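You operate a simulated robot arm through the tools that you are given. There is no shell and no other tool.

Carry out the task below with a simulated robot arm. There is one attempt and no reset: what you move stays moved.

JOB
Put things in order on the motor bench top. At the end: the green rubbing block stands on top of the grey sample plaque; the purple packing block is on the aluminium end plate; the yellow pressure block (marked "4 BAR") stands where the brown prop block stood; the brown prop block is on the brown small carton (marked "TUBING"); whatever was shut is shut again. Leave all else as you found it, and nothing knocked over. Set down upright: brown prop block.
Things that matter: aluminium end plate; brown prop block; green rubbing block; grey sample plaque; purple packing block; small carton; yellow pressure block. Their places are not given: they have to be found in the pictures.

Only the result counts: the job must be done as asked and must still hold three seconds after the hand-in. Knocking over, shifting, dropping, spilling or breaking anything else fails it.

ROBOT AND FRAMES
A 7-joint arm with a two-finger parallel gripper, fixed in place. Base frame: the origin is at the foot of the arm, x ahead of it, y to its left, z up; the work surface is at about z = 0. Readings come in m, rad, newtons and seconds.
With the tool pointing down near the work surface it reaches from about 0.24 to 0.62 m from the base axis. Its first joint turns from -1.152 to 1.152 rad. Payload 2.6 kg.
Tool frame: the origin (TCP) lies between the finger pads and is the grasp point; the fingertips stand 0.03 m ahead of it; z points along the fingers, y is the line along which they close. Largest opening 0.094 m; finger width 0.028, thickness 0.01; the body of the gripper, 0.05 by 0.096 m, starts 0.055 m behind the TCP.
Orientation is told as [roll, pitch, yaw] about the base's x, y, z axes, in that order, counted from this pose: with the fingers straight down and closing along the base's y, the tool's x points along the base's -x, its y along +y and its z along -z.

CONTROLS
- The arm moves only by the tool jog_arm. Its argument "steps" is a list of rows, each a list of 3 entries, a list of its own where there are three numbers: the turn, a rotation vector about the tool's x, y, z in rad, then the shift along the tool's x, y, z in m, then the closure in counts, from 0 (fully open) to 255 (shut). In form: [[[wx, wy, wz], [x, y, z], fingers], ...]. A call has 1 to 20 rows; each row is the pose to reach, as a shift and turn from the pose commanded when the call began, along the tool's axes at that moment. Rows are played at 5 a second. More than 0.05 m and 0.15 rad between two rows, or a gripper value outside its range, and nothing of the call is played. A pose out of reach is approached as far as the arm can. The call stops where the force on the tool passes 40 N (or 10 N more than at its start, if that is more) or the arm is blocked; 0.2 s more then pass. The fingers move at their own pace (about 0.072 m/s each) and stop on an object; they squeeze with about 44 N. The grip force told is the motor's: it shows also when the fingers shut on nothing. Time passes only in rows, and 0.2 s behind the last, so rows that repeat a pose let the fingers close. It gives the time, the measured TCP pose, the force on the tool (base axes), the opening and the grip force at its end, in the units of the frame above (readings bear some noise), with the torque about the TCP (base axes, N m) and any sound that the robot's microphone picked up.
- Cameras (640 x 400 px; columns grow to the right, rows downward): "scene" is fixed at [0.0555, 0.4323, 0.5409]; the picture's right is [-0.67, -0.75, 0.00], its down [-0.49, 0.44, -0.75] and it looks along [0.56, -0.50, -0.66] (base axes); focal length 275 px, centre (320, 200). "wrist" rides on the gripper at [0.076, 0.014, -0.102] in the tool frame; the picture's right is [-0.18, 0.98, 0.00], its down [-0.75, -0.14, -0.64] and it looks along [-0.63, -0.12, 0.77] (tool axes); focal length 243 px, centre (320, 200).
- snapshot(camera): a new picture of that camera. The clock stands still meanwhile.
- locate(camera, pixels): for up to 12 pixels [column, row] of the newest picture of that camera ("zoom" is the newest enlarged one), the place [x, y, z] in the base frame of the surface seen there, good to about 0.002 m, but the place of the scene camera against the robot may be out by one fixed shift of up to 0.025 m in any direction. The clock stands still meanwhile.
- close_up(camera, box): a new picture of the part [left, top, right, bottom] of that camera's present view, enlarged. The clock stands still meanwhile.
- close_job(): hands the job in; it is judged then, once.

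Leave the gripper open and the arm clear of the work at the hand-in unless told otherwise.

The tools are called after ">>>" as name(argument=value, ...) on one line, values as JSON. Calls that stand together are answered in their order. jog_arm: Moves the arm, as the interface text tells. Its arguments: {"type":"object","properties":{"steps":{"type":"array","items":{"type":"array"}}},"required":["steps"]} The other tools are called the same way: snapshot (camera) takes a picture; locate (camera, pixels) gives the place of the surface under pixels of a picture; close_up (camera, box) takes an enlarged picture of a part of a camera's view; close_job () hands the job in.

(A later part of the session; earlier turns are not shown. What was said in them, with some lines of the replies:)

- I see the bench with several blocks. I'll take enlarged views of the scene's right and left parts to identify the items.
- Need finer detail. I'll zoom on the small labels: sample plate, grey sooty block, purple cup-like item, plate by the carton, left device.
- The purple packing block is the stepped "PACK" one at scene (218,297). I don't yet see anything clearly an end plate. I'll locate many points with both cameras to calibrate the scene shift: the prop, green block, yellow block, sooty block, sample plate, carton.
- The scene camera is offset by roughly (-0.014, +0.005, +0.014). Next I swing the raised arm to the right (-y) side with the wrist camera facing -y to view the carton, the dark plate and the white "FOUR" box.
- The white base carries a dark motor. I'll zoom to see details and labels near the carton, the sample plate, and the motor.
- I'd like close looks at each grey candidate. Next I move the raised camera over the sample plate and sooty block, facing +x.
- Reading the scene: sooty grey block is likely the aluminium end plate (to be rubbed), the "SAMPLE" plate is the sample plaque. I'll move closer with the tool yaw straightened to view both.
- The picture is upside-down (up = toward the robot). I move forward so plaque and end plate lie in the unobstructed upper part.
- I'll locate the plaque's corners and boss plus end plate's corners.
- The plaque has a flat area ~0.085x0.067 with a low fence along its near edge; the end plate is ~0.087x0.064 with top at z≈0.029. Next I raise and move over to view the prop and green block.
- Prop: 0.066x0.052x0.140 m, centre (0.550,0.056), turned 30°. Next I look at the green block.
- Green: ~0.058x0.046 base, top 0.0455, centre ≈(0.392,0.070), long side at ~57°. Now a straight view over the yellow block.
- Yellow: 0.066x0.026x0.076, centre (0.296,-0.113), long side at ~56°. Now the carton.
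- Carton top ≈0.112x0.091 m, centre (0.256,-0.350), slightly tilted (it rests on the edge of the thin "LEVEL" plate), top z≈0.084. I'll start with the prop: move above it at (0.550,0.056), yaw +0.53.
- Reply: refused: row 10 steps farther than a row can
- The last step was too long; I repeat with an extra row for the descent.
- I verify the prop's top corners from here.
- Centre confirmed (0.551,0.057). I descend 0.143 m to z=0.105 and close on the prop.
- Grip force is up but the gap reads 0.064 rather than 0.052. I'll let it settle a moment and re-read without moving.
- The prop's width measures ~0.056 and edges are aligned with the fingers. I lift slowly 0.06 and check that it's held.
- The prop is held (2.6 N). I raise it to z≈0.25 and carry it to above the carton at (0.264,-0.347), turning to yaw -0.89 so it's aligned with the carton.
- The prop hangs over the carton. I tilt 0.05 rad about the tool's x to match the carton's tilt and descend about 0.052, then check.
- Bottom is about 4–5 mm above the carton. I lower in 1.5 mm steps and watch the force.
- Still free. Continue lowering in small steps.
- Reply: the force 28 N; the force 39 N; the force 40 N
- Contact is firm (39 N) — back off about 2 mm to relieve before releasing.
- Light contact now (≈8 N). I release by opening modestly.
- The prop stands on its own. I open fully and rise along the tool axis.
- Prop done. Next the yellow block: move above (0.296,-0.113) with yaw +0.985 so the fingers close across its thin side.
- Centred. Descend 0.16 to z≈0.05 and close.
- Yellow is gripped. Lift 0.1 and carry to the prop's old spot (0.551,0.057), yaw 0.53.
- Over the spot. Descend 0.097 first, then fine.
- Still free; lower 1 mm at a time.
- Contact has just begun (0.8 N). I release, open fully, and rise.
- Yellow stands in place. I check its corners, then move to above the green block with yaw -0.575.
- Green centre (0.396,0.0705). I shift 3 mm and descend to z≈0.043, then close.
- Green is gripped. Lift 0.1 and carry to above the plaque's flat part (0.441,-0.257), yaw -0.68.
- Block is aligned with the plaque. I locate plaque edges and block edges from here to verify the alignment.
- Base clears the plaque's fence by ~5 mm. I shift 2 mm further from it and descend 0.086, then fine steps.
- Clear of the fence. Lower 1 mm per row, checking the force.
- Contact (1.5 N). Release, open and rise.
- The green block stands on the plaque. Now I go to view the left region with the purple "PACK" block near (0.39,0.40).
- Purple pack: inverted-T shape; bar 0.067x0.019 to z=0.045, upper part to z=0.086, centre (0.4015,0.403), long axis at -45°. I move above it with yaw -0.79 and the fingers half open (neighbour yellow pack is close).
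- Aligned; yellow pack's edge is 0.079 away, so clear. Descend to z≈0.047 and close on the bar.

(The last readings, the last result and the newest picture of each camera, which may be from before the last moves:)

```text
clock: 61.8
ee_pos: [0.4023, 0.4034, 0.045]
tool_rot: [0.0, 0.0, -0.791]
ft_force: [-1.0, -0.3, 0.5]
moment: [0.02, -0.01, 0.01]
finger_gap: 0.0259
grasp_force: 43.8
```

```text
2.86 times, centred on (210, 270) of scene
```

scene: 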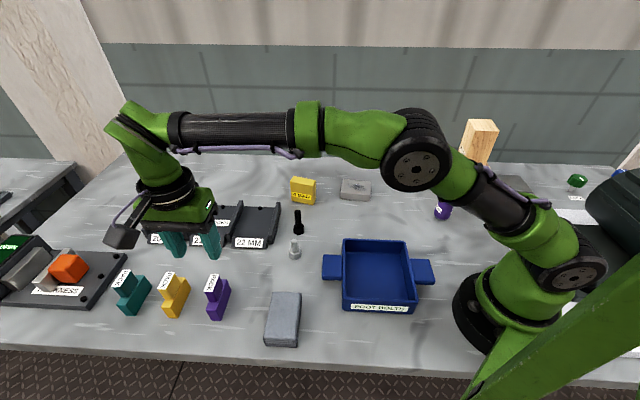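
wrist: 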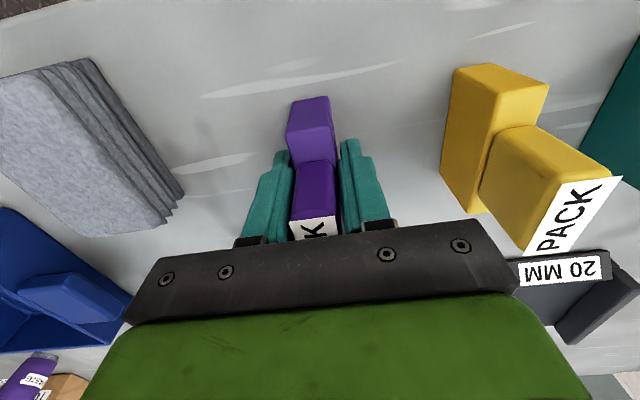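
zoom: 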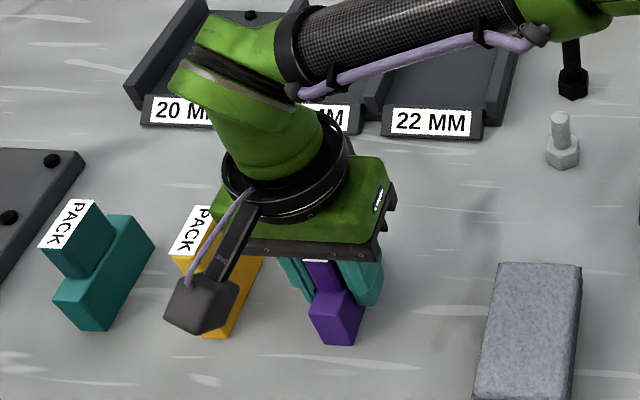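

Gripped. Lift 0.12 and carry to above the end plate (0.464,-0.087), turning to yaw +0.66 so the bar lies along the plate's long side.

>>> jog_arm(steps=[[[0, 0, 0], [0, 0, -0.03], 255], [[0, 0, 0], [0, 0, -0.07], 255], [[0, 0, 0], [0, 0, -0.12], 255], [[0, 0, -0.1212], [-0.0327, -0.0251, -0.12], 255], [[0, 0, -0.2423], [-0.0653, -0.0501, -0.12], 255], [[0, 0, -0.3635], [-0.098, -0.0752, -0.12], 255], [[0, 0, -0.4847], [-0.1306, -0.1002, -0.12], 255], [[0, 0, -0.6058], [-0.1633, -0.1253, -0.12], 255], [[0, 0, -0.727], [-0.1959, -0.1503, -0.12], 255], [[0, 0, -0.8482], [-0.2286, -0.1754, -0.12], 255], [[0, 0, -0.9693], [-0.2612, -0.2004, -0.12], 255], [[0, 0, -1.0905], [-0.2939, -0.2255, -0.12], 255], [[0, 0, -1.2117], [-0.3265, -0.2505, -0.12], 255], [[0, 0, -1.3328], [-0.3592, -0.2756, -0.12], 255], [[0, 0, -1.454], [-0.3918, -0.3006, -0.12], 255], [[0, 0, -1.454], [-0.3918, -0.3006, -0.12], 255], [[0, 0, -1.454], [-0.3918, -0.3006, -0.12], 255]])

>>> snapshot(camera="wrist")

>>> snapshot(camera="scene")

```text
clock: 65.4
ee_pos: [0.4647, -0.0856, 0.1654]
tool_rot: [-0.001, 0.001, 0.665]
ft_force: [-0.2, 0.7, -1.6]
moment: [-0.02, 0.02, 0.06]
finger_gap: 0.0262
grasp_force: 44.1
```

```text
taken
```

wrist: 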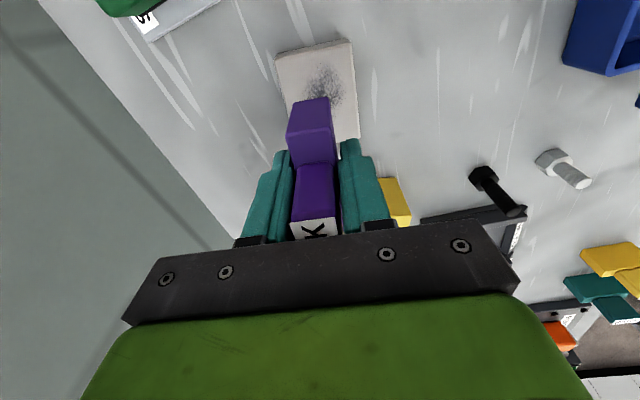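

```text
taken
```

scene: 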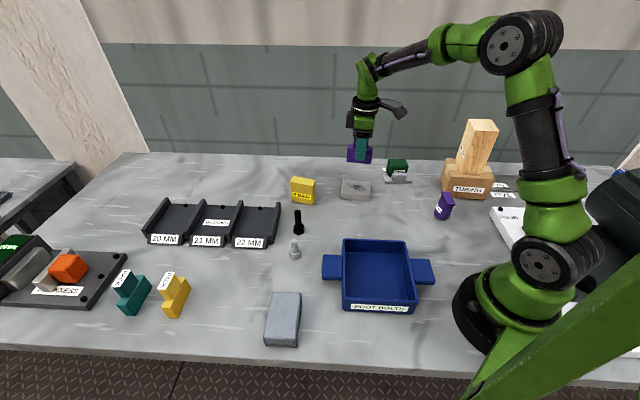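

I verify the end plate's position from here.

>>> locate(camera="wrist", pixels=[[278, 60], [349, 44], [357, 130], [284, 95], [292, 138], [327, 130], [326, 102]])

```text
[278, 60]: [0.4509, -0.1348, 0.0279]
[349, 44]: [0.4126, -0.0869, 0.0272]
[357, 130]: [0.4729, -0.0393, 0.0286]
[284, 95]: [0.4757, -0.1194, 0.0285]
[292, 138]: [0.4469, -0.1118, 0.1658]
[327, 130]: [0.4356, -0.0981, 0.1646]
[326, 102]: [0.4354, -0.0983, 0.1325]
```

Centre (0.464,-0.086): aligned. Descend 0.084, then fine steps.

>>> jog_arm(steps=[[[0, 0, 0], [0, 0, 0.04], 255], [[0, 0, 0], [0, 0, 0.07], 255], [[0, 0, 0], [0, 0, 0.084], 255], [[0, 0, 0], [0, 0, 0.084], 255]])

>>> close_up(camera="scene", box=[310, 120, 410, 210])

```text
clock: 66.4
ee_pos: [0.4641, -0.0879, 0.0827]
tool_rot: [-0.001, 0.0, 0.665]
ft_force: [0.2, 0.8, -2.3]
moment: [-0.04, 0.03, 0.0]
finger_gap: 0.0261
grasp_force: 44.3
```

```text
4.44 times, centred on (360, 165) of scene
```

zoom: 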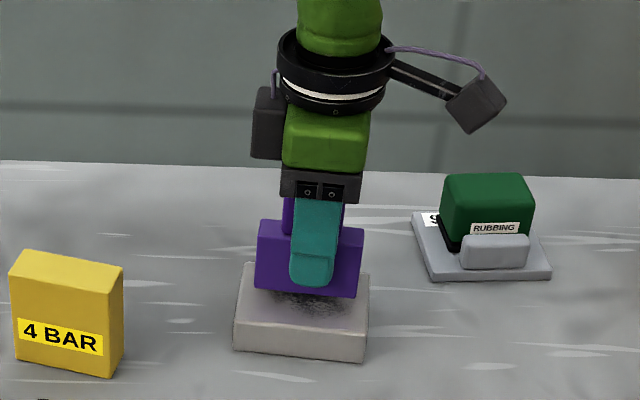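

>>> jog_arm(steps=[[[0, 0, 0], [0, 0, 0.002], 255], [[0, 0, 0], [0, 0, 0.004], 255], [[0, 0, 0], [0, 0, 0.004], 255]])

```text
clock: 67.2
ee_pos: [0.4652, -0.0879, 0.0782]
tool_rot: [0.001, -0.001, 0.662]
ft_force: [0.2, 0.9, -1.6]
moment: [0.03, -0.03, -0.03]
finger_gap: 0.026
grasp_force: 44.6
```

>>> jog_arm(steps=[[[0, 0, 0], [0, 0, 0.001], 255], [[0, 0, 0], [0, 0, 0.001], 255]])

```text
clock: 67.8
ee_pos: [0.4646, -0.087, 0.0775]
tool_rot: [0.001, 0.001, 0.662]
ft_force: [-0.3, -0.6, -2.6]
moment: [0.02, 0.04, 0.02]
finger_gap: 0.0258
grasp_force: 43.7
```

>>> jog_arm(steps=[[[0, 0, 0], [0, 0, 0.001], 255], [[0, 0, 0], [0, 0, 0.001], 255]])

```text
clock: 68.4
ee_pos: [0.4649, -0.0858, 0.0753]
tool_rot: [0.0, 0.0, 0.665]
ft_force: [-0.8, 0.5, -1.6]
moment: [-0.01, 0.0, -0.06]
finger_gap: 0.0258
grasp_force: 44.1
```

>>> jog_arm(steps=[[[0, 0, 0], [0, 0, 0.001], 255], [[0, 0, 0], [0, 0, 0.001], 255]])

```text
clock: 69.0
ee_pos: [0.4648, -0.087, 0.0748]
tool_rot: [0.0, 0.0, 0.663]
ft_force: [-0.2, -0.6, -1.9]
moment: [0.03, -0.03, 0.0]
finger_gap: 0.0259
grasp_force: 44.1
```

>>> jog_arm(steps=[[[0, 0, 0], [0, 0, 0.001], 255], [[0, 0, 0], [0, 0, 0.001], 255]])

```text
clock: 69.6
ee_pos: [0.464, -0.0872, 0.0735]
tool_rot: [0.001, -0.001, 0.663]
ft_force: [0.8, -0.7, -2.3]
moment: [0.0, 0.03, -0.01]
finger_gap: 0.0259
grasp_force: 43.8
```

>>> jog_arm(steps=[[[0, 0, 0], [0, 0, 0.0008], 255], [[0, 0, 0], [0, 0, 0.0008], 255]])

>>> close_up(camera="scene", box=[320, 150, 400, 210])

```text
clock: 70.2
ee_pos: [0.4636, -0.0872, 0.0729]
tool_rot: [0.0, -0.002, 0.663]
ft_force: [0.0, 0.5, -0.2]
moment: [0.02, -0.07, 0.02]
finger_gap: 0.0261
grasp_force: 43.7
```

```text
6.67 times, centred on (360, 180) of scene
```

zoom: 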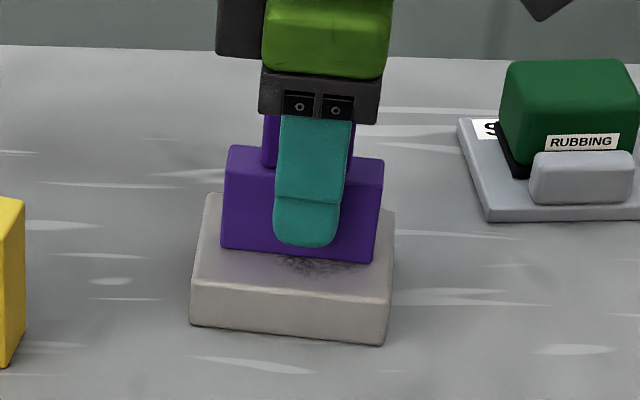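

Contact is starting (weight is being carried). I release gradually and rise.

>>> jog_arm(steps=[[[0, 0, 0], [0, 0, 0.0005], 255], [[0, 0, 0], [0, 0, 0.0005], 165], [[0, 0, 0], [0, 0, 0.0005], 119], [[0, 0, 0], [0, 0, 0.0005], 119]])

>>> close_up(camera="scene", box=[320, 150, 400, 210])

```text
clock: 71.2
ee_pos: [0.4643, -0.0877, 0.0724]
tool_rot: [0.0, 0.001, 0.663]
ft_force: [0.1, 0.0, 0.4]
moment: [0.01, -0.01, 0.01]
finger_gap: 0.0502
grasp_force: 0.0
```

```text
6.67 times, centred on (360, 180) of scene
```

zoom: 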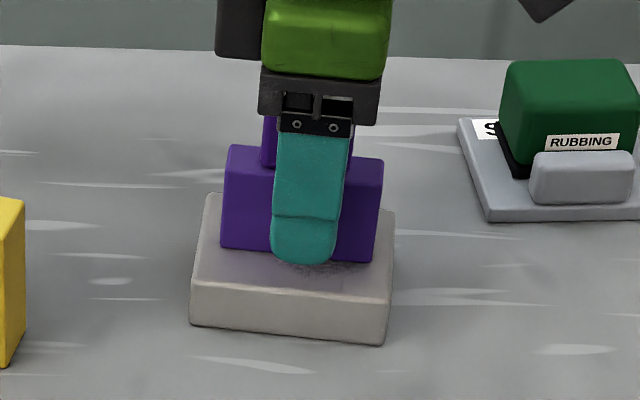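

It stands freely. I open fully, rise to ~0.29 and back off toward the robot, then inspect everything.

>>> jog_arm(steps=[[[0, 0, 0], [0, 0, 0], 60], [[0, 0, 0], [0, 0, -0.02], 0], [[0, 0, 0], [0, 0, -0.05], 0], [[0, 0, 0], [0, 0, -0.09], 0], [[0, 0, 0], [0, 0, -0.13], 0], [[0, 0, 0], [0, 0, -0.17], 0], [[0, 0, 0.06], [0.01, 0, -0.21], 0], [[0, 0, 0.2], [0.03, 0, -0.24], 0], [[0, 0, 0.34], [0.06, 0, -0.25], 0], [[0, 0, 0.48], [0.09, 0, -0.25], 0], [[0, 0, 0.62], [0.12, 0, -0.25], 0], [[0, 0, 0.66], [0.13, 0, -0.25], 0], [[0, 0, 0.66], [0.13, 0, -0.25], 0]])

>>> snapshot(camera="scene")

>>> snapshot(camera="wrist")

>>> close_up(camera="scene", box=[270, 100, 550, 275])

```text
clock: 74.0
ee_pos: [0.3613, -0.1669, 0.3222]
tool_rot: [0.002, 0.0, 0.001]
ft_force: [1.0, 1.0, 0.3]
moment: [0.01, 0.01, -0.01]
finger_gap: 0.094
grasp_force: 0.0
```

```text
taken
```

scene: 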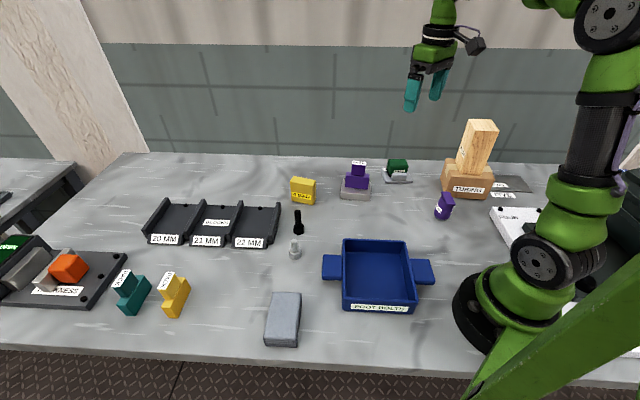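

```text
taken
```

wrist: 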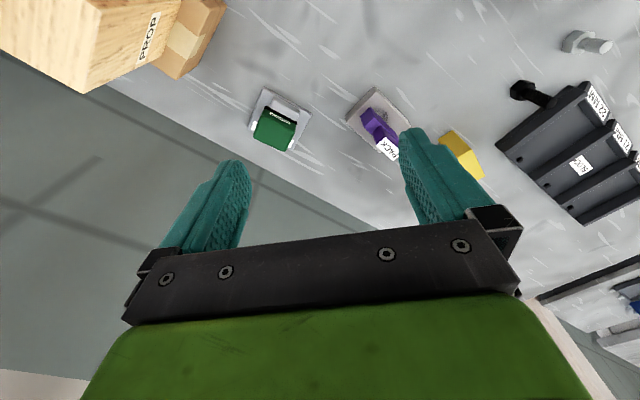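

```text
2.29 times, centred on (410, 188) of scene
```

zoom: 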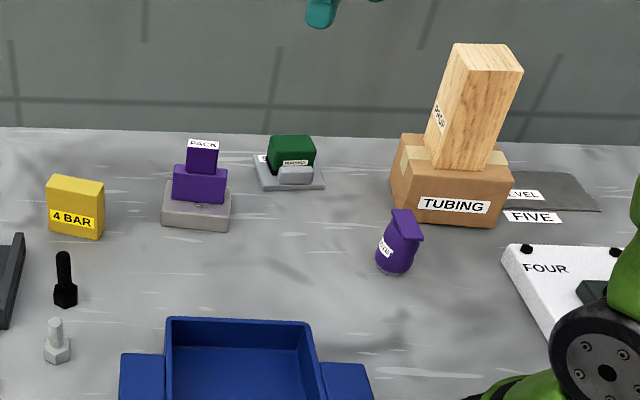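

All four placements look right: prop upright on the carton, yellow "4 BAR" on the prop's old spot, green on the SAMPLE plaque, purple pack on the sooty end plate. Nothing was opened, the other items are unmoved, the gripper is open and the arm is clear. I hand the job in.

>>> close_job()

```text
The job is handed in.
```

I placed all four blocks as asked and handed the job in. The tool only confirmed the hand-in, so I don't have the verdict.

| Item | Where it is now |
|---|---|
| Brown prop block | Upright on the "TUBING" carton |
| Yellow pressure block ("4 BAR") | Where the prop stood, within about 3 mm |
| Green rubbing block | On the flat part of the plate marked "SAMPLE" |
| Purple packing block | Centred on the grey block with the dark smudge |

- **End plate not labelled:** nothing on the bench is marked as the aluminium end plate. I took it to be the smudged grey block, as the only other suitable grey plate is marked "SAMPLE". If that reading is wrong, the purple block is in the wrong place.
- **Carton slopes:** it already rested on the edge of the thin "LEVEL" plate, so its top slopes about 3 degrees and the prop leans with it. I pressed the prop down too hard at first (about 39 N) and backed off before letting go. The carton did not visibly shift.
- **Everything else:** I opened nothing, so nothing needed shutting again. The last pictures show nothing else moved or knocked over. The gripper is open and the arm is clear of the work.
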